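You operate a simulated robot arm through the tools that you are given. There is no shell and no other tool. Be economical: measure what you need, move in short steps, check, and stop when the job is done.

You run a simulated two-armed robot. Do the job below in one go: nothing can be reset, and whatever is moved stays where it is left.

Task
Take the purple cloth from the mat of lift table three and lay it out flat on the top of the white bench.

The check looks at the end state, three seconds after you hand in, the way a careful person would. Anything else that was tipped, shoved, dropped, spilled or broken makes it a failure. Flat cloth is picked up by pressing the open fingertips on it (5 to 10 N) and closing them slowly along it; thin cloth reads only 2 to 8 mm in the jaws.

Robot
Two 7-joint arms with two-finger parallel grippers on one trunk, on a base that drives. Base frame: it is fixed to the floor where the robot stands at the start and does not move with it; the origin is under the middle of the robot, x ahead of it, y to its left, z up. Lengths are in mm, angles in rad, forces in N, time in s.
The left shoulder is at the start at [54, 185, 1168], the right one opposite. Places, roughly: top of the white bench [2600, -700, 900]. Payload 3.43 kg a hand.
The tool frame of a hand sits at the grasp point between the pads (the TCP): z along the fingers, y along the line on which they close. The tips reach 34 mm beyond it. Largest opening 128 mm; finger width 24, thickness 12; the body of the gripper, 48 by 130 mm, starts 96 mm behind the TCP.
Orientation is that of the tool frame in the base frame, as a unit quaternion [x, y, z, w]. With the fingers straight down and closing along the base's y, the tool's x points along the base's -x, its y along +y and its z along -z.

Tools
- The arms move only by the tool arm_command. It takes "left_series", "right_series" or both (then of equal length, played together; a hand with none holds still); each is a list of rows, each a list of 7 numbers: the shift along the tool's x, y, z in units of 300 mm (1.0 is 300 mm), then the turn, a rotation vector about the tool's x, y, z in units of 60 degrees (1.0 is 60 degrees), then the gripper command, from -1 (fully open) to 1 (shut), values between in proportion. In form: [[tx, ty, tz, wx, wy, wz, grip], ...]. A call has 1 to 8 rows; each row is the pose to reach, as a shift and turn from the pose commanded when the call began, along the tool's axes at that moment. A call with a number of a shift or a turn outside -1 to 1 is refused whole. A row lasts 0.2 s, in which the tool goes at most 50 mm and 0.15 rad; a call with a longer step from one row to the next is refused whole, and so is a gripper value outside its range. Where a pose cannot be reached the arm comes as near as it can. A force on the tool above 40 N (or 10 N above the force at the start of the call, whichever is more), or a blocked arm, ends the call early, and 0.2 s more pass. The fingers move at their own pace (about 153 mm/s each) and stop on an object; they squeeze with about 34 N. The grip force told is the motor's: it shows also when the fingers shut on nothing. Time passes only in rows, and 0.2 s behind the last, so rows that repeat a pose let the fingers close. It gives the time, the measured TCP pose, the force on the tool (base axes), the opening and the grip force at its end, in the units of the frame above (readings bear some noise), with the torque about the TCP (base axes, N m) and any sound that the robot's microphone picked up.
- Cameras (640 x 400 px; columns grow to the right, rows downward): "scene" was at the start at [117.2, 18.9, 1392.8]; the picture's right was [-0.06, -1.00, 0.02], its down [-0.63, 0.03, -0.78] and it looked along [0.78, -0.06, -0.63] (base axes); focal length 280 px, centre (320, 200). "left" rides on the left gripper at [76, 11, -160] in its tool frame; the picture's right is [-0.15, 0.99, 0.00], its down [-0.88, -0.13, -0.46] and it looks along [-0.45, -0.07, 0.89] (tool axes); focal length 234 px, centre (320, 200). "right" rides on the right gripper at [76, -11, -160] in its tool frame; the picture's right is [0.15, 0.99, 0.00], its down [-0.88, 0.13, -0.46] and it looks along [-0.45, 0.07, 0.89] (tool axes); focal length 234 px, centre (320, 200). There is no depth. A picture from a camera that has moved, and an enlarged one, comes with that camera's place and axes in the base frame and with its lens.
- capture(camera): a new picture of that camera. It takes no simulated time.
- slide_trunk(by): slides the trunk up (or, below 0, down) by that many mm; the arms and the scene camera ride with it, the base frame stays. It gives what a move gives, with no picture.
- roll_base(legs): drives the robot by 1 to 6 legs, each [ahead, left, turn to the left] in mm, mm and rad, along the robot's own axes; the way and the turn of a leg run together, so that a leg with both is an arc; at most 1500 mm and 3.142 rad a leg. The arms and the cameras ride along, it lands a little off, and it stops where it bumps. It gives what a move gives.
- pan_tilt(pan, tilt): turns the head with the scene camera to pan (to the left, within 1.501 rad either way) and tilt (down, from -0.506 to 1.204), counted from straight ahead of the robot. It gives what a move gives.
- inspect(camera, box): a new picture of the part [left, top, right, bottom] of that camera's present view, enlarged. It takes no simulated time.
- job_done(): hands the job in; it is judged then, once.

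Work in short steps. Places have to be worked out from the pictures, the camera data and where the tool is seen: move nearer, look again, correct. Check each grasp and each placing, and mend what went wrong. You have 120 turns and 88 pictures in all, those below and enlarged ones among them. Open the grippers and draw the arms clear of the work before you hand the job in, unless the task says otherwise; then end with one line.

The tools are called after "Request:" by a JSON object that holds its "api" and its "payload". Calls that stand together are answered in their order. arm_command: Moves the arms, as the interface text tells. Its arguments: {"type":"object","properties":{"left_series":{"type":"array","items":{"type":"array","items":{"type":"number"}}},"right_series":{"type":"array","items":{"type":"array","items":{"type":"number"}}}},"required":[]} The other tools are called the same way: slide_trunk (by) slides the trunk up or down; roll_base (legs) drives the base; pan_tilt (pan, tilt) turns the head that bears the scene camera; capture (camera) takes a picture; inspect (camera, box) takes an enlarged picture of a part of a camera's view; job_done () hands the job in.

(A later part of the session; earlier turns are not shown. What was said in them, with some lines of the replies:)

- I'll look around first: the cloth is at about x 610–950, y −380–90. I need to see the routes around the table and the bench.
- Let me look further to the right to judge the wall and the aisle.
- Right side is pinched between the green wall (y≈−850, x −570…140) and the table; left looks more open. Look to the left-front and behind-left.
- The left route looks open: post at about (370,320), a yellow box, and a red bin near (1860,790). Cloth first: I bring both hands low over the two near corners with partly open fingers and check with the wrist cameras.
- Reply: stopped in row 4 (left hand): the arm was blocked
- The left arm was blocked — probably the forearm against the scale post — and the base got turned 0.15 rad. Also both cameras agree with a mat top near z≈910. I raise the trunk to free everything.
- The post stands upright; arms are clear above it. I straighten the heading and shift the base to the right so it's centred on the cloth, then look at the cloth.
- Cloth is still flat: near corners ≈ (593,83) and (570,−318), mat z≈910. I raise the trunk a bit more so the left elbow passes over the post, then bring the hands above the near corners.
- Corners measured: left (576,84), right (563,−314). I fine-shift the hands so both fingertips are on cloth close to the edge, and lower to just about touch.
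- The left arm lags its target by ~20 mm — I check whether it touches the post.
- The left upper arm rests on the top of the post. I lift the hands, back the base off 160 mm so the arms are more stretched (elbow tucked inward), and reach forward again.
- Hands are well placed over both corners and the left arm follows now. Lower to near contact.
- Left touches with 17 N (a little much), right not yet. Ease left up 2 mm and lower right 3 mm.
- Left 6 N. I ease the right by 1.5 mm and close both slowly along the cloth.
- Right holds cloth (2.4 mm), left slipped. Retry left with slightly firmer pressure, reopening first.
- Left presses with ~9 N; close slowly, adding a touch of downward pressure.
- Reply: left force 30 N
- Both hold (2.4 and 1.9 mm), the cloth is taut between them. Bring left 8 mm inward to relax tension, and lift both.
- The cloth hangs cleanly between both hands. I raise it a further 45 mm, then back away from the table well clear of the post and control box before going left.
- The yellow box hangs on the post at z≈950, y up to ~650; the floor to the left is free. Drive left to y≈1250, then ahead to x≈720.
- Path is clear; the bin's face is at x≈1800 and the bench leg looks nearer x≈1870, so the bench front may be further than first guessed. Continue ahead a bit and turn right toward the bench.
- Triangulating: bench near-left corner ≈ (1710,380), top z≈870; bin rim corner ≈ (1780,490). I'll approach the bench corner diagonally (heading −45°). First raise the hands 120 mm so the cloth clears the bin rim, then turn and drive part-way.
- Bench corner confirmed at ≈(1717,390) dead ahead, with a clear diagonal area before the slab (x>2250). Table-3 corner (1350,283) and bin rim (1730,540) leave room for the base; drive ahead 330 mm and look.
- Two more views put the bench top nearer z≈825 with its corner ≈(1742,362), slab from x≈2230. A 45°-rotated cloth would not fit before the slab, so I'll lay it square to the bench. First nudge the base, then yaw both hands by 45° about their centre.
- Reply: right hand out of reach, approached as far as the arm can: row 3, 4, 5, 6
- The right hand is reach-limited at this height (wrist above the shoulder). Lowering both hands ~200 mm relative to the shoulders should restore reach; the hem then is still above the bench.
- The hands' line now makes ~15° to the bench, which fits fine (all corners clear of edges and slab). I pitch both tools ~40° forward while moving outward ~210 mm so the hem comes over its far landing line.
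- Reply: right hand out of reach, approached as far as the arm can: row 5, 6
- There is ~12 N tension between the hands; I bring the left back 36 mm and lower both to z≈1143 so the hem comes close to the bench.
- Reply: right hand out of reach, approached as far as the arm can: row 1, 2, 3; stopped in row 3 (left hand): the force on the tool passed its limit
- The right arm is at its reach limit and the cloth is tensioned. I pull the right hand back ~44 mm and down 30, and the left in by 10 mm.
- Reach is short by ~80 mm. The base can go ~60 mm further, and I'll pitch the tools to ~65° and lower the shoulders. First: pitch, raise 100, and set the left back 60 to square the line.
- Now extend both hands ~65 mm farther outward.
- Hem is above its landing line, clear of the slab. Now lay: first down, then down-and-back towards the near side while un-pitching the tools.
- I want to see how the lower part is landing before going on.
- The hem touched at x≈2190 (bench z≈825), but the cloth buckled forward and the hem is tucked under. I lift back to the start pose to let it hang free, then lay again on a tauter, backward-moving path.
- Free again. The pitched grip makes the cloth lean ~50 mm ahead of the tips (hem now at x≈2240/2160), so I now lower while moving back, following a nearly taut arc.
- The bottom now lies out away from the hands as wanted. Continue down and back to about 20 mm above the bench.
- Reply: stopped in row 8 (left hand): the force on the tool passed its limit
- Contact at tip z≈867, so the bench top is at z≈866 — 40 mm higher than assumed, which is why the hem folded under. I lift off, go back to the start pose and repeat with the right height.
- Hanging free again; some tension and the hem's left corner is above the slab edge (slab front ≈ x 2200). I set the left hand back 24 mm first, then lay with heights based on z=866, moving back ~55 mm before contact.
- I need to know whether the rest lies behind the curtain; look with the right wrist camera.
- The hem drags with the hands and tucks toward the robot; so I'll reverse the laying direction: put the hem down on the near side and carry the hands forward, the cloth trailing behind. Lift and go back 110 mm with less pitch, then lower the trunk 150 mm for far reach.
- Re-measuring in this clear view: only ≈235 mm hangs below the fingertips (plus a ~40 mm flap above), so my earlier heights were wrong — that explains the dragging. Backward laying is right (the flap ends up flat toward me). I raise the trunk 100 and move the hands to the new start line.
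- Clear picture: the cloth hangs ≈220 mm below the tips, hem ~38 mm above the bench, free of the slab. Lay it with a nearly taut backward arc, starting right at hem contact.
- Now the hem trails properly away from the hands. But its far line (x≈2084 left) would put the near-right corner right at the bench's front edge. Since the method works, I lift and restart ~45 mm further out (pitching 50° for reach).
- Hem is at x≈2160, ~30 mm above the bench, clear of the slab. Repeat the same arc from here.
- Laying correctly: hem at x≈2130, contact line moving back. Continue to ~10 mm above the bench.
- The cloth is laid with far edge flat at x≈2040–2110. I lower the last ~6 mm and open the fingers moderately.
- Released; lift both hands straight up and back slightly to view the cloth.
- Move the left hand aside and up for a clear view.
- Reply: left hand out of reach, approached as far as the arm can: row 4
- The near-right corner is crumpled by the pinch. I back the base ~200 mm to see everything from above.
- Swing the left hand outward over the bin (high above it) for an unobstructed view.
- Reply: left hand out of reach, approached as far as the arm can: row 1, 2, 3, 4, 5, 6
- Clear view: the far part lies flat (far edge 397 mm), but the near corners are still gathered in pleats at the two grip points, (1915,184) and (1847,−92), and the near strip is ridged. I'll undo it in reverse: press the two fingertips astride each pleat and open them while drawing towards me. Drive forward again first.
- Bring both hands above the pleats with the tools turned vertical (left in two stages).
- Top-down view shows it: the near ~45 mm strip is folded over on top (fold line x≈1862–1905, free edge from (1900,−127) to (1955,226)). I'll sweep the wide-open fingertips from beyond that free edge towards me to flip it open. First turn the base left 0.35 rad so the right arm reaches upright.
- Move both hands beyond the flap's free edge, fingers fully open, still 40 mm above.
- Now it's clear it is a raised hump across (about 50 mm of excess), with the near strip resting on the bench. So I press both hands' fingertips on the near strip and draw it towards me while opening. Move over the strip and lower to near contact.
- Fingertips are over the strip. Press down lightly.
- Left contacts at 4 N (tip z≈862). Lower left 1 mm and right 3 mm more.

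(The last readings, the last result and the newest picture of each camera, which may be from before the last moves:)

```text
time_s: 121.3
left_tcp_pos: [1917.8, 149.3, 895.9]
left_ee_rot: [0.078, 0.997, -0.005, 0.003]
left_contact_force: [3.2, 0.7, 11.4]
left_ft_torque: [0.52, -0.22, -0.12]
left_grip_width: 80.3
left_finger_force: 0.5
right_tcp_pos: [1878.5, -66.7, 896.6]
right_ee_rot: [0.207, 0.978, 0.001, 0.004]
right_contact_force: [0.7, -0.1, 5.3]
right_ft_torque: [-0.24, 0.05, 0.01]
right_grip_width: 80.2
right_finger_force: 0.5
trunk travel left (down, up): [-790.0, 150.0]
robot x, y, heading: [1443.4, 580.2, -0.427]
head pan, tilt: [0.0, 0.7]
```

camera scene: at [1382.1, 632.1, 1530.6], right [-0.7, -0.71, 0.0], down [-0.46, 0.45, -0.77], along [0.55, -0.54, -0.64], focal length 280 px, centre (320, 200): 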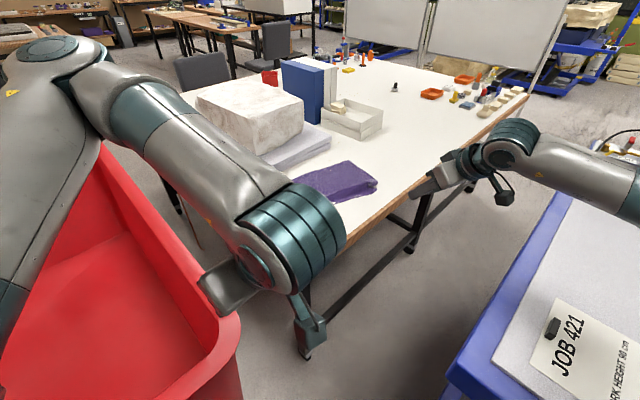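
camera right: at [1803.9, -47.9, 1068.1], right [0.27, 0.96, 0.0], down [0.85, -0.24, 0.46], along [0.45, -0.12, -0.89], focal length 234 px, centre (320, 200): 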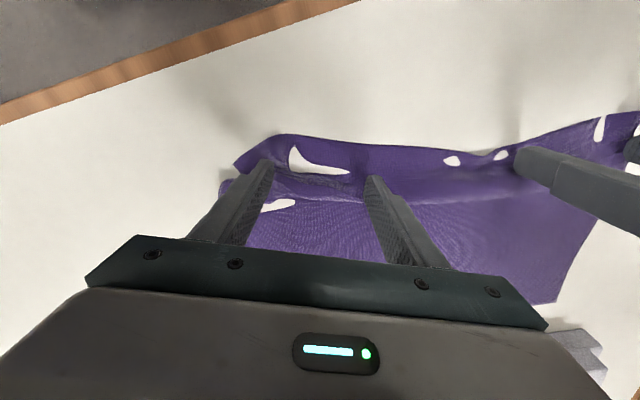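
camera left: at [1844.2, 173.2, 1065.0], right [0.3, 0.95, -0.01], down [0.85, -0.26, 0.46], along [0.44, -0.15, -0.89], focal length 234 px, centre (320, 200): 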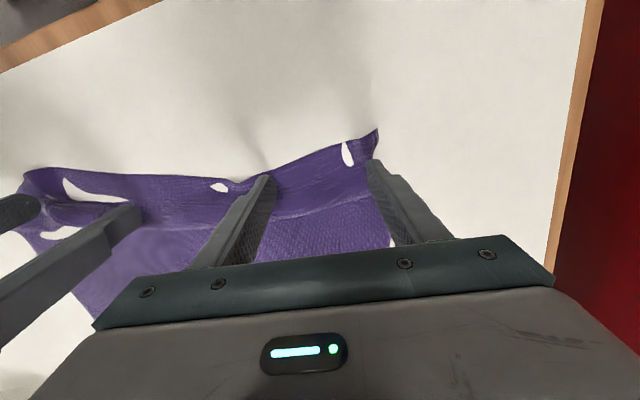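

Both press (11 and 5 N). Drag ~50 mm towards me while opening the fingers.

Request:
{"api": "arm_command", "payload": {"left_series": [[0.028, 0, 0, 0, 0, 0, -0.31], [0.056, 0, 0, 0, 0, 0, -0.38], [0.084, 0, 0, 0, 0, 0, -0.45], [0.112, 0, 0, 0, 0, 0, -0.51], [0.14, 0, 0, 0, 0, 0, -0.58], [0.167, 0, 0, 0, 0, 0, -0.64]], "right_series": [[0.027, -0.007, 0.003, 0, 0, 0, -0.31], [0.054, -0.013, 0.003, 0, 0, 0, -0.38], [0.08, -0.02, 0.003, 0, 0, 0, -0.45], [0.107, -0.026, 0.003, 0, 0, 0, -0.51], [0.134, -0.033, 0.003, 0, 0, 0, -0.58], [0.161, -0.039, 0.003, 0, 0, 0, -0.64]]}}

Request:
{"api": "capture", "payload": {"camera": "left"}}

Request:
{"api": "capture", "payload": {"camera": "right"}}

```text
time_s: 122.7
left_tcp_pos: [1868.2, 158.3, 897.1]
left_ee_rot: [0.078, 0.997, -0.007, 0.002]
left_contact_force: [1.7, -2.1, 6.6]
left_ft_torque: [0.28, -0.17, -0.11]
left_grip_width: 103.6
left_finger_force: 0.1
right_tcp_pos: [1829.4, -56.2, 895.1]
right_ee_rot: [0.207, 0.978, 0.001, 0.004]
right_contact_force: [5.1, 3.0, 22.7]
right_ft_torque: [-1.06, 0.12, 0.35]
right_grip_width: 101.4
right_finger_force: 0.0
trunk travel left (down, up): [-790.0, 150.0]
robot x, y, heading: [1442.6, 577.5, -0.417]
head pan, tilt: [0.0, 0.7]
```

```text
15 pictures are left
camera left: at [1794.4, 182.7, 1056.2], right [0.3, 0.95, -0.01], down [0.85, -0.26, 0.46], along [0.44, -0.15, -0.89], focal length 234 px, centre (320, 200)
```

left: 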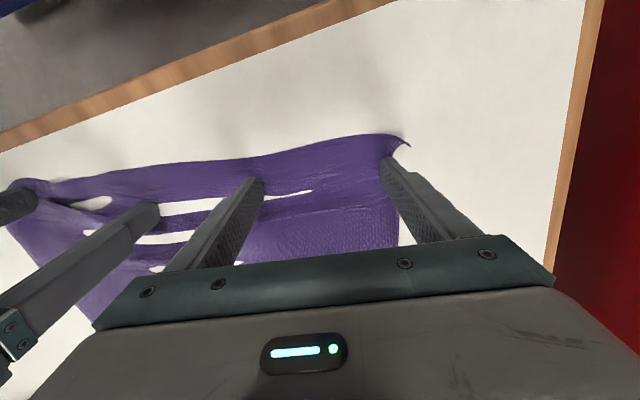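

```text
14 pictures are left
camera right: at [1753.8, -35.2, 1054.4], right [0.27, 0.96, 0.0], down [0.85, -0.24, 0.46], along [0.45, -0.12, -0.89], focal length 234 px, centre (320, 200)
```

right: 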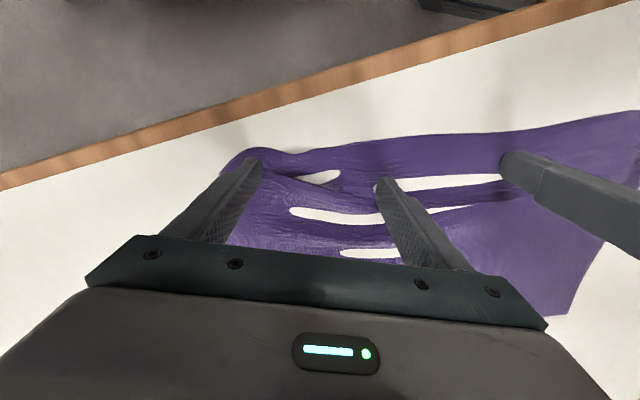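

The hump is pulled out; the near corners are now at ≈(1857,232) and (1800,−131). Lift both hands and look.

Request:
{"api": "arm_command", "payload": {"left_series": [[0, 0, -0.1, 0, 0, 0, -0.64], [0, 0, -0.25, 0, 0, 0, -0.64], [0, 0, -0.4, 0, 0, 0, -0.64]], "right_series": [[0, 0, -0.1, 0, 0, 0, -0.64], [0, 0, -0.2, 0, 0, 0, -0.64], [0, 0, -0.3, 0, 0, 0, -0.64]]}}

Request:
{"api": "capture", "payload": {"camera": "right"}}

```text
time_s: 123.5
left_tcp_pos: [1864.9, 157.7, 1015.6]
left_ee_rot: [0.078, 0.997, -0.005, 0.003]
left_contact_force: [0.4, 0.3, 0.5]
left_ft_torque: [0.0, 0.01, 0.0]
left_grip_width: 104.9
left_finger_force: 0.0
right_tcp_pos: [1828.4, -57.2, 982.6]
right_ee_rot: [0.207, 0.978, 0.001, 0.001]
right_contact_force: [-0.4, -0.4, 0.2]
right_ft_torque: [0.01, 0.0, 0.01]
right_grip_width: 104.9
right_finger_force: 0.0
trunk travel left (down, up): [-790.0, 150.0]
robot x, y, heading: [1441.3, 576.5, -0.426]
head pan, tilt: [0.0, 0.7]
```

```text
13 pictures are left
camera right: at [1754.0, -37.3, 1141.9], right [0.27, 0.96, 0.0], down [0.86, -0.24, 0.46], along [0.44, -0.12, -0.89], focal length 234 px, centre (320, 200)
```

right: 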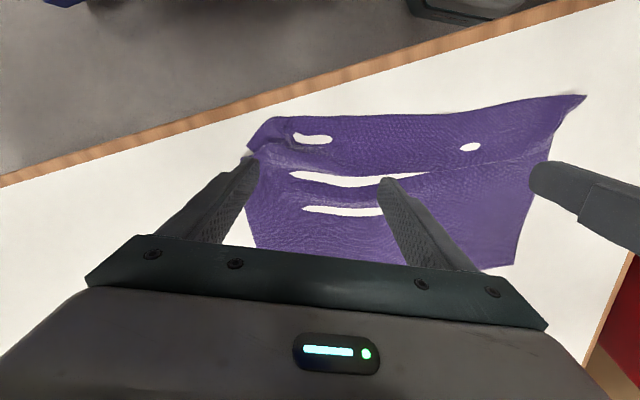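

Nearly flat. Zoom in at the right near corner, which still looks curled.

Request:
{"api": "inspect", "payload": {"camera": "right", "box": [200, 80, 440, 230]}}

```text
2.67 times, centred on (320, 155) of right
camera zoom: at [1754.0, -37.3, 1141.9], right [0.27, 0.96, 0.0], down [0.86, -0.24, 0.46], along [0.44, -0.12, -0.89], focal length 624 px, centre (320, 320)
```

zoom: 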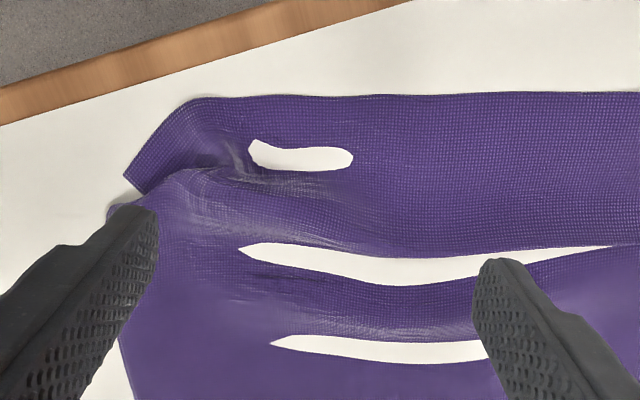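

A small pleat remains there: the corner lobe should move about (−15,−30). I'll press closed fingertips on the lobe at (1796,−114) and drag it outwards.

Request:
{"api": "arm_command", "payload": {"right_series": [[0.007, -0.072, 0, 0, 0, 0, 1], [0.014, -0.145, 0, 0, 0, 0, 1], [0.02, -0.217, 0.0, 0, 0, 0, 1], [0.02, -0.217, 0.1, 0, 0, 0, 1], [0.02, -0.217, 0.2, 0, 0, 0, 1], [0.02, -0.217, 0.28, 0, 0, 0, 1], [0.02, -0.217, 0.288, 0, 0, 0, 1]]}}

```text
time_s: 125.1
left_tcp_pos: [1864.9, 157.3, 1015.9]
left_ee_rot: [0.08, 0.997, -0.006, 0.002]
left_contact_force: [0.6, -0.3, -1.1]
left_ft_torque: [-0.01, 0.0, -0.01]
left_grip_width: 104.9
left_finger_force: 0.1
right_tcp_pos: [1799.1, -115.8, 897.1]
right_ee_rot: [0.207, 0.978, 0.001, 0.003]
right_contact_force: [0.2, -0.3, 0.7]
right_ft_torque: [0.0, -0.03, 0.01]
right_grip_width: 0.2
right_finger_force: 33.0
trunk travel left (down, up): [-790.0, 150.0]
robot x, y, heading: [1441.6, 578.3, -0.428]
head pan, tilt: [0.0, 0.7]
```

Press 2 mm further, drag outward 37 mm, then lift.

Request:
{"api": "arm_command", "payload": {"right_series": [[0, 0, 0.008, 0, 0, 0, 1], [0.002, -0.03, 0.008, 0, 0, 0, 1], [0.004, -0.06, 0.008, 0, 0, 0, 1], [0.005, -0.09, 0.008, 0, 0, 0, 1], [0.007, -0.124, 0.008, 0, 0, 0, 1], [0.007, -0.124, 0.0, 0, 0, 0, 1], [0.007, -0.124, -0.12, 0, 0, 0, 1], [0.007, -0.08, -0.28, 0, 0, 0, 1]]}}

Request:
{"api": "inspect", "payload": {"camera": "right", "box": [200, 60, 600, 310]}}

```text
time_s: 126.9
left_tcp_pos: [1866.0, 159.0, 1016.3]
left_ee_rot: [0.078, 0.997, -0.007, 0.002]
left_contact_force: [-0.4, -0.5, 0.4]
left_ft_torque: [-0.06, 0.03, -0.02]
left_grip_width: 105.1
left_finger_force: 0.0
right_tcp_pos: [1786.9, -132.9, 978.5]
right_ee_rot: [0.207, 0.978, 0.001, 0.003]
right_contact_force: [0.1, -0.7, -0.4]
right_ft_torque: [-0.01, 0.01, -0.03]
right_grip_width: 0.0
right_finger_force: 33.0
trunk travel left (down, up): [-790.0, 150.0]
robot x, y, heading: [1445.9, 573.7, -0.427]
head pan, tilt: [0.0, 0.7]
```

```text
1.60 times, centred on (400, 185) of right
camera zoom: at [1711.6, -112.9, 1138.1], right [0.27, 0.96, 0.0], down [0.86, -0.24, 0.46], along [0.44, -0.12, -0.89], focal length 375 px, centre (192, 224)
```

zoom: 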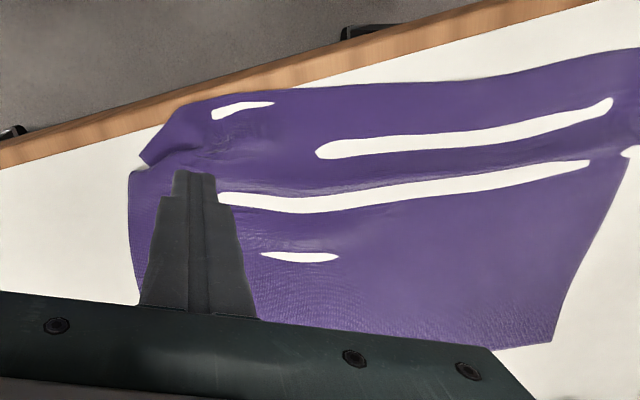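

The pull helped, but the near-right edge is now close to the bench rim. Lift the right hand and get an overview.

Request:
{"api": "arm_command", "payload": {"left_series": [[0, 0.1, -0.12, 0, 0, 0, -0.64], [0, 0.2, -0.24, 0, 0, 0, -0.64], [0, 0.3, -0.36, 0, 0, 0, -0.64], [0, 0.42, -0.44, 0, 0, 0, -0.64], [0, 0.55, -0.44, 0, 0, 0, -0.64], [0, 0.68, -0.44, 0, 0, 0, -0.64]], "right_series": [[0, 0, -0.1, 0, 0, 0, 1], [0, 0, -0.2, 0, 0, 0, 1], [0, -0.05, -0.3, 0, 0, 0, 1], [0, -0.15, -0.4, 0, 0, 0, 1], [0, -0.25, -0.45, 0, 0, 0, 1], [0, -0.35, -0.45, 0, 0, 0, 1]]}}

Request:
{"api": "pan_tilt", "payload": {"pan": -0.35, "tilt": 0.85}}

Request:
{"api": "capture", "payload": {"camera": "scene"}}

```text
time_s: 128.3
left_tcp_pos: [1898.5, 361.7, 1144.8]
left_ee_rot: [0.078, 0.997, -0.006, 0.003]
left_contact_force: [0.3, 1.0, -0.1]
left_ft_torque: [-0.02, 0.03, -0.03]
left_grip_width: 104.9
left_finger_force: 0.1
right_tcp_pos: [1746.3, -222.0, 1117.8]
right_ee_rot: [0.207, 0.978, 0.001, 0.004]
right_contact_force: [0.1, 0.6, 0.4]
right_ft_torque: [-0.07, 0.01, -0.01]
right_grip_width: 0.1
right_finger_force: 33.1
right hand out of reach, approached as far as the arm can: row 6
trunk travel left (down, up): [-790.0, 150.0]
robot x, y, heading: [1439.9, 578.8, -0.426]
head pan, tilt: [0.0, 0.7]
```

```text
time_s: 129.2
left_tcp_pos: [1898.8, 359.7, 1144.3]
left_ee_rot: [0.078, 0.997, -0.006, 0.003]
left_contact_force: [-0.7, 0.0, -0.2]
left_ft_torque: [0.02, -0.01, 0.0]
left_grip_width: 105.0
left_finger_force: 0.2
right_tcp_pos: [1747.3, -222.7, 1116.1]
right_ee_rot: [0.209, 0.978, 0.002, 0.003]
right_contact_force: [0.9, -0.1, -0.8]
right_ft_torque: [-0.01, -0.01, -0.04]
right_grip_width: 0.1
right_finger_force: 33.2
trunk travel left (down, up): [-790.0, 150.0]
robot x, y, heading: [1444.9, 575.2, -0.424]
head pan, tilt: [-0.351, 0.85]
```

```text
10 pictures are left
camera scene: at [1541.4, 500.0, 1518.2], right [-0.7, -0.72, 0.0], down [-0.54, 0.53, -0.66], along [0.47, -0.46, -0.75], focal length 280 px, centre (320, 200)
```

scene: 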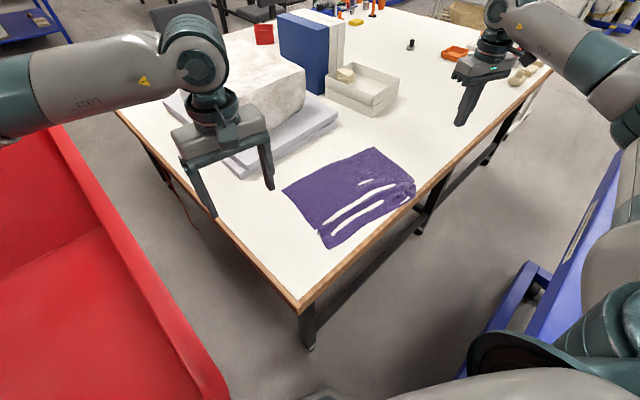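

Request:
{"api": "inspect", "payload": {"camera": "scene", "box": [265, 130, 435, 260]}}

```text
3.08 times, centred on (350, 195) of scene
camera zoom: at [1541.4, 500.0, 1518.2], right [-0.7, -0.72, 0.0], down [-0.54, 0.53, -0.66], along [0.47, -0.46, -0.75], focal length 860 px, centre (228, 215)
```

zoom: 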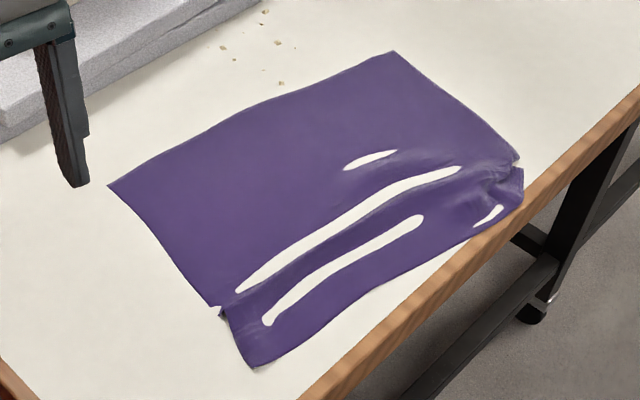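

Good overview: cloth mostly flat, but the near-right corner reaches the bench rim while the far edge has ~130 mm to the slab. I'll press on the far part with both hands and draw the cloth away by ~40 mm, which also tightens it. Move over the press points with pitched tools.

Request:
{"api": "arm_command", "payload": {"left_series": [[-0.062, -0.105, 0.102, 0, -0.095, 0, -0.25], [-0.124, -0.211, 0.205, 0, -0.19, 0, -0.25], [-0.186, -0.316, 0.307, 0, -0.286, 0, -0.25], [-0.247, -0.422, 0.41, 0, -0.381, 0, -0.25], [-0.309, -0.527, 0.512, 0, -0.476, 0, -0.25], [-0.371, -0.633, 0.615, 0, -0.572, 0, -0.25], [-0.433, -0.738, 0.717, 0, -0.667, 0, -0.25]], "right_series": [[-0.069, 0.063, 0.09, 0, -0.107, 0, 0.2], [-0.137, 0.127, 0.18, 0, -0.214, 0, 0.2], [-0.206, 0.19, 0.27, 0, -0.321, 0, 0.2], [-0.275, 0.253, 0.36, 0, -0.428, 0, 0.2], [-0.344, 0.316, 0.45, 0, -0.536, 0, 0.2], [-0.412, 0.38, 0.54, 0, -0.643, 0, 0.2], [-0.481, 0.443, 0.63, 0, -0.75, 0, 0.2]]}}

```text
time_s: 130.8
left_tcp_pos: [1992.9, 116.6, 931.1]
left_ee_rot: [0.072, 0.936, -0.031, 0.344]
left_contact_force: [0.1, 0.1, 0.1]
left_ft_torque: [0.01, 0.0, 0.0]
left_grip_width: 80.1
left_finger_force: 0.1
right_tcp_pos: [1935.1, -161.6, 923.2]
right_ee_rot: [0.192, 0.902, -0.076, 0.378]
right_contact_force: [-0.3, -0.4, -0.3]
right_ft_torque: [0.02, 0.0, 0.01]
right_grip_width: 51.0
right_finger_force: 0.0
trunk travel left (down, up): [-790.0, 150.0]
robot x, y, heading: [1440.4, 575.8, -0.423]
head pan, tilt: [-0.351, 0.85]
```

Lower to contact (accounting for the tilted tips).

Request:
{"api": "arm_command", "payload": {"left_series": [[0.037, 0, 0.043, 0, 0, 0, -0.25], [0.071, 0, 0.083, 0, 0, 0, -0.25], [0.074, 0, 0.087, 0, 0, 0, -0.25]], "right_series": [[0.033, 0, 0.033, 0, 0, 0, 0.2], [0.064, 0, 0.064, 0, 0, 0, 0.2], [0.067, 0, 0.067, 0, 0, 0, 0.2]]}}

```text
time_s: 131.6
left_tcp_pos: [1992.3, 119.7, 899.1]
left_ee_rot: [0.073, 0.936, -0.033, 0.344]
left_contact_force: [-0.2, -0.5, 0.3]
left_ft_torque: [-0.03, 0.0, -0.02]
left_grip_width: 80.0
left_finger_force: 0.0
right_tcp_pos: [1934.9, -159.7, 898.4]
right_ee_rot: [0.191, 0.903, -0.077, 0.377]
right_contact_force: [0.0, -0.8, -0.1]
right_ft_torque: [0.05, 0.04, -0.01]
right_grip_width: 51.3
right_finger_force: 0.0
trunk travel left (down, up): [-790.0, 150.0]
robot x, y, heading: [1440.3, 576.7, -0.424]
head pan, tilt: [-0.351, 0.85]
```

Request:
{"api": "arm_command", "payload": {"left_series": [[0.005, 0, 0.006, 0, 0, 0, -0.25], [0.009, 0, 0.01, 0, 0, 0, -0.25]], "right_series": [[0.005, 0, 0.005, 0, 0, 0, 0.2], [0.01, 0, 0.01, 0, 0, 0, 0.2]]}}

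```text
time_s: 132.2
left_tcp_pos: [1992.9, 119.2, 895.3]
left_ee_rot: [0.071, 0.936, -0.032, 0.344]
left_contact_force: [0.0, -1.0, 2.3]
left_ft_torque: [0.04, -0.04, -0.01]
left_grip_width: 79.7
left_finger_force: 0.1
right_tcp_pos: [1934.7, -160.4, 893.7]
right_ee_rot: [0.192, 0.903, -0.078, 0.377]
right_contact_force: [0.8, -0.8, -1.3]
right_ft_torque: [0.01, 0.0, -0.03]
right_grip_width: 51.1
right_finger_force: 0.0
trunk travel left (down, up): [-790.0, 150.0]
robot x, y, heading: [1439.6, 582.5, -0.423]
head pan, tilt: [-0.351, 0.85]
```

Left just touches; go 1.5 mm (left) and 3.5 mm (right) lower.

Request:
{"api": "arm_command", "payload": {"left_series": [[0.003, 0, 0.004, 0, 0, 0, -0.25], [0.003, 0, 0.004, 0, 0, 0, -0.25]], "right_series": [[0.005, 0, 0.005, 0, 0, 0, 0.2], [0.008, 0, 0.008, 0, 0, 0, 0.2]]}}

```text
time_s: 132.8
left_tcp_pos: [1992.0, 119.4, 895.7]
left_ee_rot: [0.072, 0.935, -0.033, 0.345]
left_contact_force: [1.6, -1.8, 9.6]
left_ft_torque: [0.29, -0.21, -0.07]
left_grip_width: 79.0
left_finger_force: 0.2
right_tcp_pos: [1934.1, -159.1, 892.8]
right_ee_rot: [0.191, 0.902, -0.078, 0.379]
right_contact_force: [0.9, -0.3, 6.1]
right_ft_torque: [-0.21, -0.08, 0.0]
right_grip_width: 51.3
right_finger_force: 0.3
trunk travel left (down, up): [-790.0, 150.0]
robot x, y, heading: [1440.0, 581.7, -0.421]
head pan, tilt: [-0.351, 0.85]
```

Both press at 6–10 N. Drag the cloth away by 40 mm (right with a slight outward component).

Request:
{"api": "arm_command", "payload": {"left_series": [[-0.02, 0, 0.017, 0, 0, 0, -0.25], [-0.04, 0, 0.034, 0, 0, 0, -0.25], [-0.06, 0, 0.052, 0, 0, 0, -0.25], [-0.081, 0, 0.069, 0, 0, 0, -0.25], [-0.101, 0, 0.086, 0, 0, 0, -0.25]], "right_series": [[-0.017, 0, 0.02, 0, 0, 0, 0.2], [-0.035, 0, 0.038, 0, 0, 0, 0.2], [-0.054, 0, 0.056, 0, 0, 0, 0.2], [-0.072, 0, 0.075, 0, 0, 0, 0.2], [-0.09, 0, 0.093, 0, 0, 0, 0.2]]}}

Request:
{"api": "inspect", "payload": {"camera": "scene", "box": [240, 110, 440, 260]}}

```text
time_s: 133.9
left_tcp_pos: [2030.2, 114.1, 895.1]
left_ee_rot: [0.072, 0.936, -0.033, 0.344]
left_contact_force: [-2.6, -2.4, 9.2]
left_ft_torque: [0.31, -0.13, 0.02]
left_grip_width: 78.5
left_finger_force: 0.0
right_tcp_pos: [1968.2, -174.9, 893.3]
right_ee_rot: [0.191, 0.903, -0.078, 0.377]
right_contact_force: [0.1, 3.5, 7.3]
right_ft_torque: [-0.06, -0.05, 0.02]
right_grip_width: 49.8
right_finger_force: 0.0
trunk travel left (down, up): [-790.0, 150.0]
robot x, y, heading: [1442.9, 576.2, -0.426]
head pan, tilt: [-0.351, 0.85]
```

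```text
2.67 times, centred on (340, 185) of scene
camera zoom: at [1538.7, 502.7, 1518.6], right [-0.7, -0.71, 0.0], down [-0.54, 0.52, -0.66], along [0.47, -0.46, -0.75], focal length 746 px, centre (267, 240)
```

zoom: 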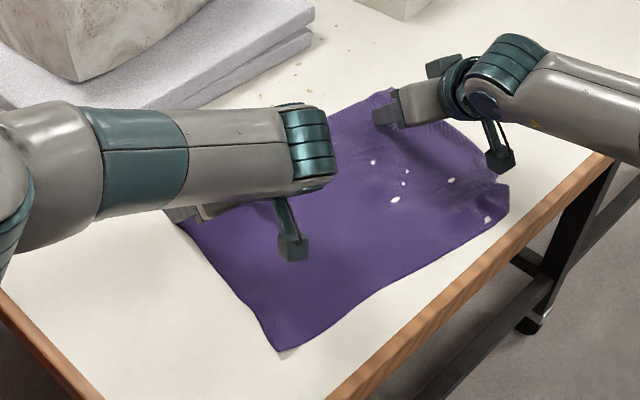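

The waves are gone and the near-right corner now sits ~35 mm inside the rim. Lift both hands and check the small pleat on the right edge.

Request:
{"api": "arm_command", "payload": {"left_series": [[-0.06, 0, -0.071, 0, 0, 0, -0.25], [-0.129, 0, -0.153, 0, 0, 0, -0.25], [-0.19, 0.05, -0.25, 0, 0.1, 0, -0.25], [-0.24, 0.15, -0.36, 0, 0.2, 0, -0.25], [-0.28, 0.28, -0.42, 0, 0.3, 0, -0.25], [-0.28, 0.42, -0.46, 0, 0.4, 0, -0.25]], "right_series": [[-0.066, 0, -0.065, 0, 0, 0, 0.2], [-0.142, 0, -0.14, 0, 0.1, 0, 0.2], [-0.16, 0, -0.25, 0, 0.22, 0, 0.2], [-0.13, 0, -0.37, 0, 0.34, 0, 0.2], [-0.11, 0, -0.49, 0, 0.46, 0, 0.2], [-0.09, 0, -0.6, 0, 0.58, 0, 0.2]]}}

Request:
{"api": "inspect", "payload": {"camera": "scene", "box": [240, 110, 440, 260]}}

```text
time_s: 135.3
left_tcp_pos: [2029.9, 246.0, 1050.8]
left_ee_rot: [0.077, 0.987, -0.019, 0.14]
left_contact_force: [0.7, 0.4, -0.6]
left_ft_torque: [-0.03, 0.02, 0.01]
left_grip_width: 79.9
left_finger_force: 0.1
right_tcp_pos: [1872.0, -130.2, 1038.6]
right_ee_rot: [0.206, 0.974, -0.018, 0.089]
right_contact_force: [-0.2, 0.4, 0.1]
right_ft_torque: [-0.01, -0.01, 0.02]
right_grip_width: 51.3
right_finger_force: 0.0
trunk travel left (down, up): [-790.0, 150.0]
robot x, y, heading: [1441.9, 578.7, -0.426]
head pan, tilt: [-0.351, 0.85]
```

```text
2.67 times, centred on (340, 185) of scene
camera zoom: at [1542.7, 503.3, 1518.2], right [-0.7, -0.71, 0.0], down [-0.54, 0.52, -0.66], along [0.47, -0.46, -0.75], focal length 746 px, centre (267, 240)
```

zoom: 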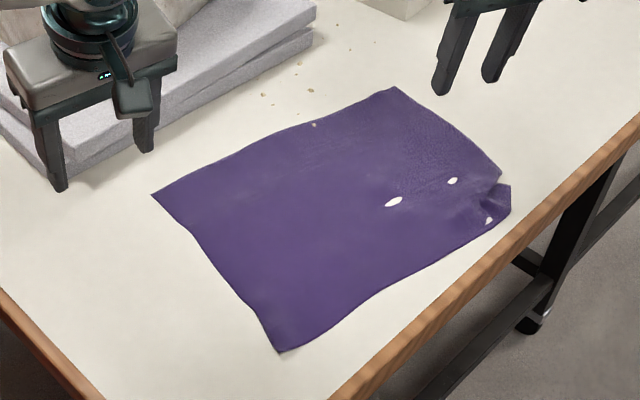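

Very good now; just the near-right corner has a small pleat. I press closed fingertips on the lobe at (1801,−133) and pull it outwards once more.

Request:
{"api": "arm_command", "payload": {"right_series": [[0.073, -0.026, 0.105, 0, 0.04, 0, 1], [0.146, -0.053, 0.209, 0, 0.085, 0, 1], [0.219, -0.079, 0.313, 0, 0.13, 0, 1], [0.292, -0.105, 0.418, 0, 0.17, 0, 1], [0.292, -0.105, 0.418, 0, 0.17, 0, 1]]}}

Request:
{"api": "capture", "payload": {"camera": "right"}}

```text
time_s: 136.6
left_tcp_pos: [2029.2, 244.2, 1051.0]
left_ee_rot: [0.077, 0.987, -0.016, 0.141]
left_contact_force: [0.8, -0.4, -0.5]
left_ft_torque: [-0.01, 0.03, -0.07]
left_grip_width: 80.1
left_finger_force: 0.1
right_tcp_pos: [1801.3, -135.3, 897.4]
right_ee_rot: [0.208, 0.978, 0.001, 0.003]
right_contact_force: [0.2, -0.6, -0.1]
right_ft_torque: [-0.01, 0.01, -0.01]
right_grip_width: 0.0
right_finger_force: 33.1
trunk travel left (down, up): [-790.0, 150.0]
robot x, y, heading: [1445.0, 575.2, -0.423]
head pan, tilt: [-0.351, 0.85]
```

```text
6 pictures are left
camera right: at [1726.2, -114.2, 1056.7], right [0.27, 0.96, 0.0], down [0.85, -0.24, 0.46], along [0.44, -0.12, -0.89], focal length 234 px, centre (320, 200)
```

right: 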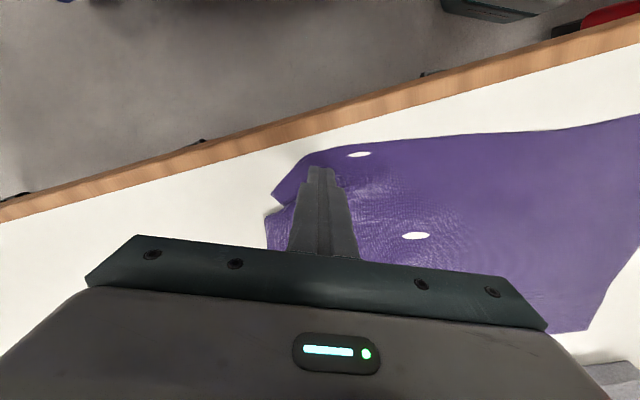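

The lobe lies slightly further right; shift 14 mm, press, drag ~30 mm outward, and lift.

Request:
{"api": "arm_command", "payload": {"right_series": [[-0.019, -0.043, -0.01, 0, 0, 0, 1], [-0.019, -0.043, 0.009, 0, 0, 0, 1], [-0.027, -0.076, 0.009, 0, 0, 0, 1], [-0.034, -0.11, 0.009, 0, 0, 0, 1], [-0.041, -0.143, 0.009, 0, 0, 0, 1], [-0.041, -0.143, 0.0, 0, 0, 0, 1], [-0.041, -0.143, -0.12, 0, 0, 0, 1], [-0.041, -0.2, -0.28, 0, 0, 0, 1]]}}

Request:
{"api": "inspect", "payload": {"camera": "scene", "box": [240, 110, 440, 260]}}

```text
refused: row 8 steps farther than a row can; nothing moved
```

```text
2.67 times, centred on (340, 185) of scene
camera zoom: at [1541.4, 501.0, 1518.3], right [-0.7, -0.71, 0.0], down [-0.54, 0.53, -0.66], along [0.47, -0.46, -0.75], focal length 746 px, centre (267, 240)
```

zoom: 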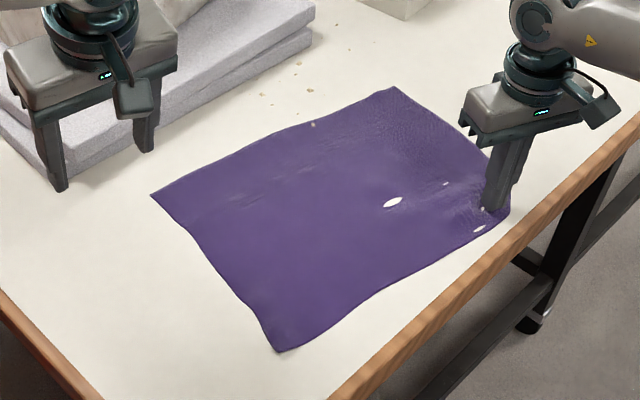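

The last row was too long; resend with a shorter lift.

Request:
{"api": "arm_command", "payload": {"right_series": [[-0.019, -0.043, -0.01, 0, 0, 0, 1], [-0.019, -0.043, 0.009, 0, 0, 0, 1], [-0.027, -0.076, 0.009, 0, 0, 0, 1], [-0.034, -0.11, 0.009, 0, 0, 0, 1], [-0.041, -0.143, 0.009, 0, 0, 0, 1], [-0.041, -0.143, 0.0, 0, 0, 0, 1], [-0.041, -0.143, -0.12, 0, 0, 0, 1], [-0.041, -0.2, -0.25, 0, 0, 0, 1]]}}

Request:
{"api": "inspect", "payload": {"camera": "right", "box": [240, 60, 600, 285]}}

```text
time_s: 138.3
left_tcp_pos: [2029.5, 243.1, 1051.1]
left_ee_rot: [0.077, 0.987, -0.015, 0.142]
left_contact_force: [-0.6, -1.1, 0.0]
left_ft_torque: [-0.02, -0.01, 0.0]
left_grip_width: 80.4
left_finger_force: 0.0
right_tcp_pos: [1784.6, -196.2, 970.6]
right_ee_rot: [0.207, 0.978, 0.002, 0.003]
right_contact_force: [-0.1, 0.3, 0.7]
right_ft_torque: [0.02, 0.0, 0.02]
right_grip_width: 0.0
right_finger_force: 33.4
trunk travel left (down, up): [-790.0, 150.0]
robot x, y, heading: [1443.1, 577.9, -0.423]
head pan, tilt: [-0.351, 0.85]
```

```text
1.78 times, centred on (420, 172) of right
camera zoom: at [1709.9, -175.3, 1130.3], right [0.27, 0.96, 0.0], down [0.86, -0.24, 0.46], along [0.44, -0.12, -0.89], focal length 416 px, centre (142, 249)
```

zoom: 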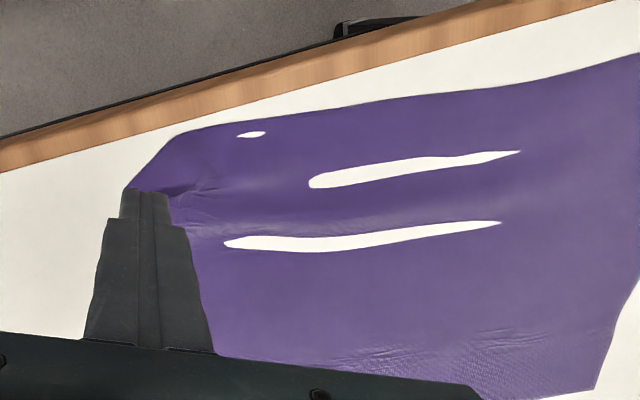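

Corner pulled out. Raise the right hand and check the whole.

Request:
{"api": "arm_command", "payload": {"right_series": [[0, 0, -0.12, 0, 0, 0, 1], [0, 0, -0.25, 0, 0, 0, 0.5], [0, -0.05, -0.38, 0, 0, 0, 0.2]]}}

Request:
{"api": "inspect", "payload": {"camera": "scene", "box": [240, 110, 440, 260]}}

```text
time_s: 139.2
left_tcp_pos: [2028.7, 244.1, 1050.9]
left_ee_rot: [0.076, 0.987, -0.016, 0.141]
left_contact_force: [0.0, 0.1, 0.0]
left_ft_torque: [0.02, -0.01, -0.03]
left_grip_width: 79.8
left_finger_force: 0.1
right_tcp_pos: [1779.7, -208.9, 1084.1]
right_ee_rot: [0.207, 0.978, 0.001, 0.002]
right_contact_force: [-1.4, 0.2, 0.1]
right_ft_torque: [-0.02, 0.02, 0.01]
right_grip_width: 51.1
right_finger_force: 0.1
trunk travel left (down, up): [-790.0, 150.0]
robot x, y, heading: [1439.4, 574.6, -0.422]
head pan, tilt: [-0.351, 0.85]
```

```text
2.67 times, centred on (340, 185) of scene
camera zoom: at [1541.1, 500.3, 1518.1], right [-0.7, -0.71, 0.0], down [-0.54, 0.53, -0.66], along [0.47, -0.46, -0.75], focal length 746 px, centre (267, 240)
```

zoom: 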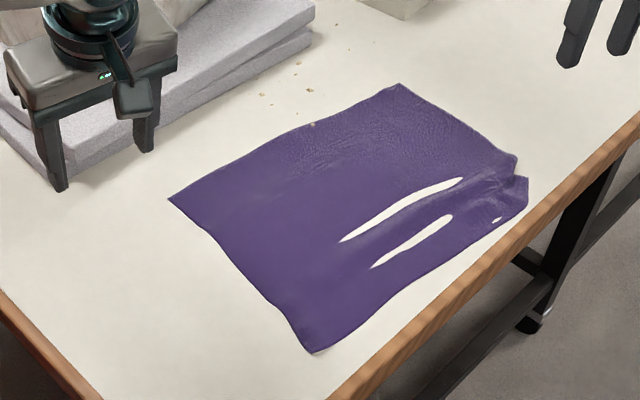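

Still some slack waves; the earlier far-side pull removed them well, so I repeat it gently: both hands over the far part again.

Request:
{"api": "arm_command", "payload": {"left_series": [[0.027, -0.078, 0.063, 0, -0.066, 0, -0.25], [0.053, -0.156, 0.126, 0, -0.132, 0, -0.25], [0.08, -0.234, 0.189, 0, -0.198, 0, -0.25], [0.107, -0.311, 0.251, 0, -0.263, 0, -0.25], [0.133, -0.389, 0.314, 0, -0.329, 0, -0.25], [0.16, -0.467, 0.377, 0, -0.395, 0, -0.25]], "right_series": [[-0.076, 0.056, 0.088, 0, -0.125, 0, 0.2], [-0.151, 0.112, 0.177, 0, -0.25, 0, 0.2], [-0.227, 0.169, 0.265, 0, -0.375, 0, 0.2], [-0.302, 0.225, 0.353, 0, -0.5, 0, 0.2], [-0.378, 0.281, 0.442, 0, -0.625, 0, 0.2], [-0.453, 0.337, 0.53, 0, -0.75, 0, 0.2]]}}

```text
time_s: 140.6
left_tcp_pos: [1991.6, 104.8, 929.7]
left_ee_rot: [0.071, 0.937, -0.031, 0.341]
left_contact_force: [-1.0, -0.6, -0.1]
left_ft_torque: [-0.01, -0.03, 0.02]
left_grip_width: 80.2
left_finger_force: 0.1
right_tcp_pos: [1944.6, -171.6, 926.9]
right_ee_rot: [0.193, 0.902, -0.078, 0.378]
right_contact_force: [-0.7, -0.3, 0.4]
right_ft_torque: [0.03, -0.01, 0.03]
right_grip_width: 51.5
right_finger_force: 0.2
trunk travel left (down, up): [-790.0, 150.0]
robot x, y, heading: [1436.3, 576.7, -0.424]
head pan, tilt: [-0.351, 0.85]
```

Lower to contact.

Request:
{"api": "arm_command", "payload": {"left_series": [[0.036, 0, 0.042, 0, 0, 0, -0.25], [0.068, 0, 0.08, 0, 0, 0, -0.25], [0.072, 0, 0.085, 0, 0, 0, -0.25], [0.074, 0, 0.088, 0, 0, 0, -0.25]], "right_series": [[0.038, 0, 0.038, 0, 0, 0, 0.2], [0.073, 0, 0.072, 0, 0, 0, 0.2], [0.078, 0, 0.077, 0, 0, 0, 0.2], [0.08, 0, 0.079, 0, 0, 0, 0.2]]}}

```text
time_s: 141.6
left_tcp_pos: [1990.6, 103.9, 895.6]
left_ee_rot: [0.072, 0.937, -0.032, 0.341]
left_contact_force: [-0.3, 0.4, 0.1]
left_ft_torque: [0.01, -0.02, 0.05]
left_grip_width: 79.7
left_finger_force: 0.1
right_tcp_pos: [1945.1, -170.7, 893.5]
right_ee_rot: [0.192, 0.903, -0.078, 0.377]
right_contact_force: [-0.3, 1.2, 1.9]
right_ft_torque: [-0.05, -0.02, -0.01]
right_grip_width: 51.0
right_finger_force: 0.0
trunk travel left (down, up): [-790.0, 150.0]
robot x, y, heading: [1438.5, 573.3, -0.427]
head pan, tilt: [-0.351, 0.85]
```

Press about 1.5–2 mm more on both.

Request:
{"api": "arm_command", "payload": {"left_series": [[0.004, 0, 0.005, 0, 0, 0, -0.25], [0.005, 0, 0.006, 0, 0, 0, -0.25]], "right_series": [[0.003, 0, 0.003, 0, 0, 0, 0.2], [0.003, 0, 0.003, 0, 0, 0, 0.2]]}}

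```text
time_s: 142.2
left_tcp_pos: [1991.1, 104.9, 894.1]
left_ee_rot: [0.072, 0.937, -0.032, 0.342]
left_contact_force: [0.4, 0.0, 2.1]
left_ft_torque: [-0.09, -0.03, -0.01]
left_grip_width: 80.3
left_finger_force: 0.1
right_tcp_pos: [1946.2, -169.2, 893.6]
right_ee_rot: [0.192, 0.902, -0.079, 0.378]
right_contact_force: [-0.3, 1.1, 2.5]
right_ft_torque: [-0.09, -0.05, 0.01]
right_grip_width: 50.9
right_finger_force: 0.0
trunk travel left (down, up): [-790.0, 150.0]
robot x, y, heading: [1439.3, 578.9, -0.421]
head pan, tilt: [-0.351, 0.85]
```

Contact ~2 N; add 1 mm while dragging 22 mm away, then lift clear in the same move.

Request:
{"api": "arm_command", "payload": {"left_series": [[0.003, 0, 0.004, 0, 0, 0, -0.25], [-0.011, 0, 0.016, 0, 0, 0, -0.25], [-0.026, 0, 0.027, 0, 0, 0, -0.25], [-0.04, 0, 0.039, 0, 0, 0, -0.25], [-0.053, 0, 0.051, 0, 0, 0, -0.25], [-0.053, 0, 0.051, 0, 0, 0, -0.25], [-0.1, 0, 0.0, 0, 0, 0, -0.25], [-0.2, 0, -0.12, 0, 0, 0, -0.25]], "right_series": [[0.004, 0, 0.004, 0, 0, 0, 0.2], [-0.009, 0, 0.017, 0, 0, 0, 0.2], [-0.022, 0, 0.03, 0, 0, 0, 0.2], [-0.034, 0, 0.042, 0, 0, 0, 0.2], [-0.046, 0, 0.055, 0, 0, 0, 0.2], [-0.046, 0, 0.055, 0, 0, 0, 0.2], [-0.1, 0, 0.0, 0, 0, 0, 0.2], [-0.2, 0, -0.11, 0, 0, 0, 0.2]]}}

Request:
{"api": "arm_command", "payload": {"left_series": [[-0.06, 0.06, -0.1, 0, 0.08, 0, -0.25], [-0.1, 0.17, -0.2, 0, 0.18, 0, -0.25], [-0.12, 0.3, -0.28, 0, 0.28, 0, -0.25], [-0.12, 0.44, -0.3, 0, 0.38, 0, -0.25]], "right_series": [[0, 0, -0.11, 0, 0.12, 0, 0.2], [0.02, -0.06, -0.24, 0, 0.24, 0, 0.2], [0.04, -0.16, -0.34, 0, 0.36, 0, 0.2], [0.06, -0.29, -0.38, 0, 0.48, 0, 0.2]]}}

Request:
{"api": "inspect", "payload": {"camera": "scene", "box": [240, 110, 440, 260]}}

```text
time_s: 143.9
left_tcp_pos: [2013.9, 103.3, 960.3]
left_ee_rot: [0.071, 0.937, -0.031, 0.341]
left_contact_force: [-0.3, -0.7, 1.0]
left_ft_torque: [-0.01, -0.01, 0.01]
left_grip_width: 79.9
left_finger_force: 0.1
right_tcp_pos: [1959.7, -178.6, 962.5]
right_ee_rot: [0.191, 0.902, -0.078, 0.379]
right_contact_force: [0.0, -0.1, 1.0]
right_ft_torque: [-0.03, 0.01, -0.01]
right_grip_width: 51.0
right_finger_force: 0.1
trunk travel left (down, up): [-790.0, 150.0]
robot x, y, heading: [1440.4, 579.7, -0.424]
head pan, tilt: [-0.351, 0.85]
```

```text
time_s: 144.9
left_tcp_pos: [2005.1, 239.2, 1048.3]
left_ee_rot: [0.076, 0.986, -0.017, 0.147]
left_contact_force: [0.4, -0.2, 0.4]
left_ft_torque: [-0.02, 0.02, 0.02]
left_grip_width: 80.4
left_finger_force: 0.0
right_tcp_pos: [1842.6, -220.4, 1026.7]
right_ee_rot: [0.204, 0.969, -0.028, 0.139]
right_contact_force: [0.5, -0.1, 0.0]
right_ft_torque: [0.01, 0.01, -0.02]
right_grip_width: 50.8
right_finger_force: 0.0
trunk travel left (down, up): [-790.0, 150.0]
robot x, y, heading: [1439.6, 578.7, -0.426]
head pan, tilt: [-0.351, 0.85]
```

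```text
2.67 times, centred on (340, 185) of scene
camera zoom: at [1543.3, 502.6, 1518.1], right [-0.7, -0.71, 0.0], down [-0.54, 0.52, -0.66], along [0.47, -0.46, -0.75], focal length 746 px, centre (267, 240)
```

zoom: 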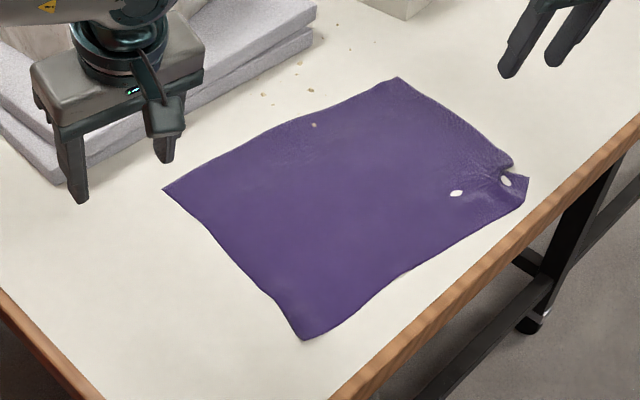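

The cloth lies flat, fully on the bench top. I raise the arms, open the grippers and back away.

Request:
{"api": "arm_command", "payload": {"left_series": [[0, 0, -0.13, 0, 0, 0, -1], [0, 0.05, -0.26, 0, 0, 0, -1], [0, 0.1, -0.39, 0, 0, 0, -1]], "right_series": [[0, 0, -0.13, 0, 0, 0, -1], [0, 0, -0.26, 0, 0, 0, -1], [0, 0, -0.39, 0, 0, 0, -1]]}}

Request:
{"api": "roll_base", "payload": {"legs": [[-250, 0, 0]]}}

Request:
{"api": "capture", "payload": {"camera": "scene"}}

```text
time_s: 145.8
left_tcp_pos: [1976.9, 275.9, 1163.2]
left_ee_rot: [0.076, 0.986, -0.017, 0.149]
left_contact_force: [-0.1, -0.7, 0.1]
left_ft_torque: [-0.02, -0.02, 0.02]
left_grip_width: 128.1
left_finger_force: 0.0
right_tcp_pos: [1810.7, -206.7, 1139.7]
right_ee_rot: [0.206, 0.968, -0.028, 0.142]
right_contact_force: [-0.3, -0.4, 0.7]
right_ft_torque: [0.01, -0.01, -0.03]
right_grip_width: 128.1
right_finger_force: 0.2
trunk travel left (down, up): [-790.0, 150.0]
robot x, y, heading: [1439.3, 577.1, -0.422]
head pan, tilt: [-0.351, 0.85]
```

```text
time_s: 147.6
left_tcp_pos: [1749.0, 375.3, 1160.2]
left_ee_rot: [0.079, 0.986, -0.016, 0.149]
left_contact_force: [0.2, -0.6, -0.3]
left_ft_torque: [0.02, -0.02, -0.01]
left_grip_width: 128.2
left_finger_force: 0.1
right_tcp_pos: [1581.7, -105.7, 1135.7]
right_ee_rot: [0.207, 0.968, -0.027, 0.14]
right_contact_force: [0.2, -0.5, 0.7]
right_ft_torque: [0.04, 0.01, 0.02]
right_grip_width: 127.9
right_finger_force: 0.0
trunk travel left (down, up): [-790.0, 150.0]
robot x, y, heading: [1215.5, 681.4, -0.429]
head pan, tilt: [-0.351, 0.85]
```

```text
1 pictures are left
camera scene: at [1313.3, 603.1, 1518.0], right [-0.7, -0.71, 0.0], down [-0.54, 0.53, -0.66], along [0.47, -0.46, -0.75], focal length 280 px, centre (320, 200)
```

scene: 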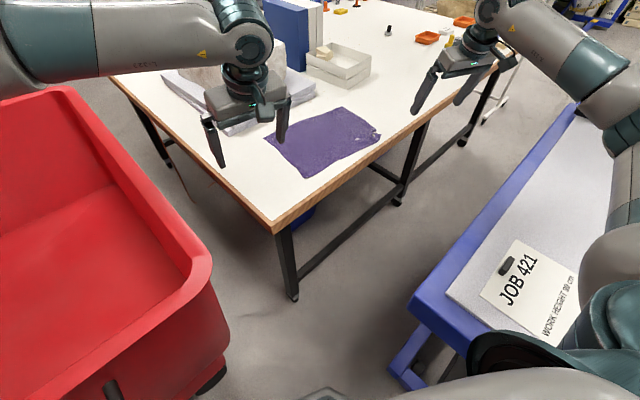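

Cloth is flat on the bench, arms are raised and clear of it with the grippers open, nothing else disturbed. I hand in.

Request:
{"api": "job_done", "payload": {}}

```text
The job is handed in.
```

The purple cloth is on top of the white bench and lies flat except for one small pleat left at its near-right corner; both grippers are open and drawn clear. My left arm pressed against the height-scale post at lift table three twice early on; the post was still standing upright afterwards.
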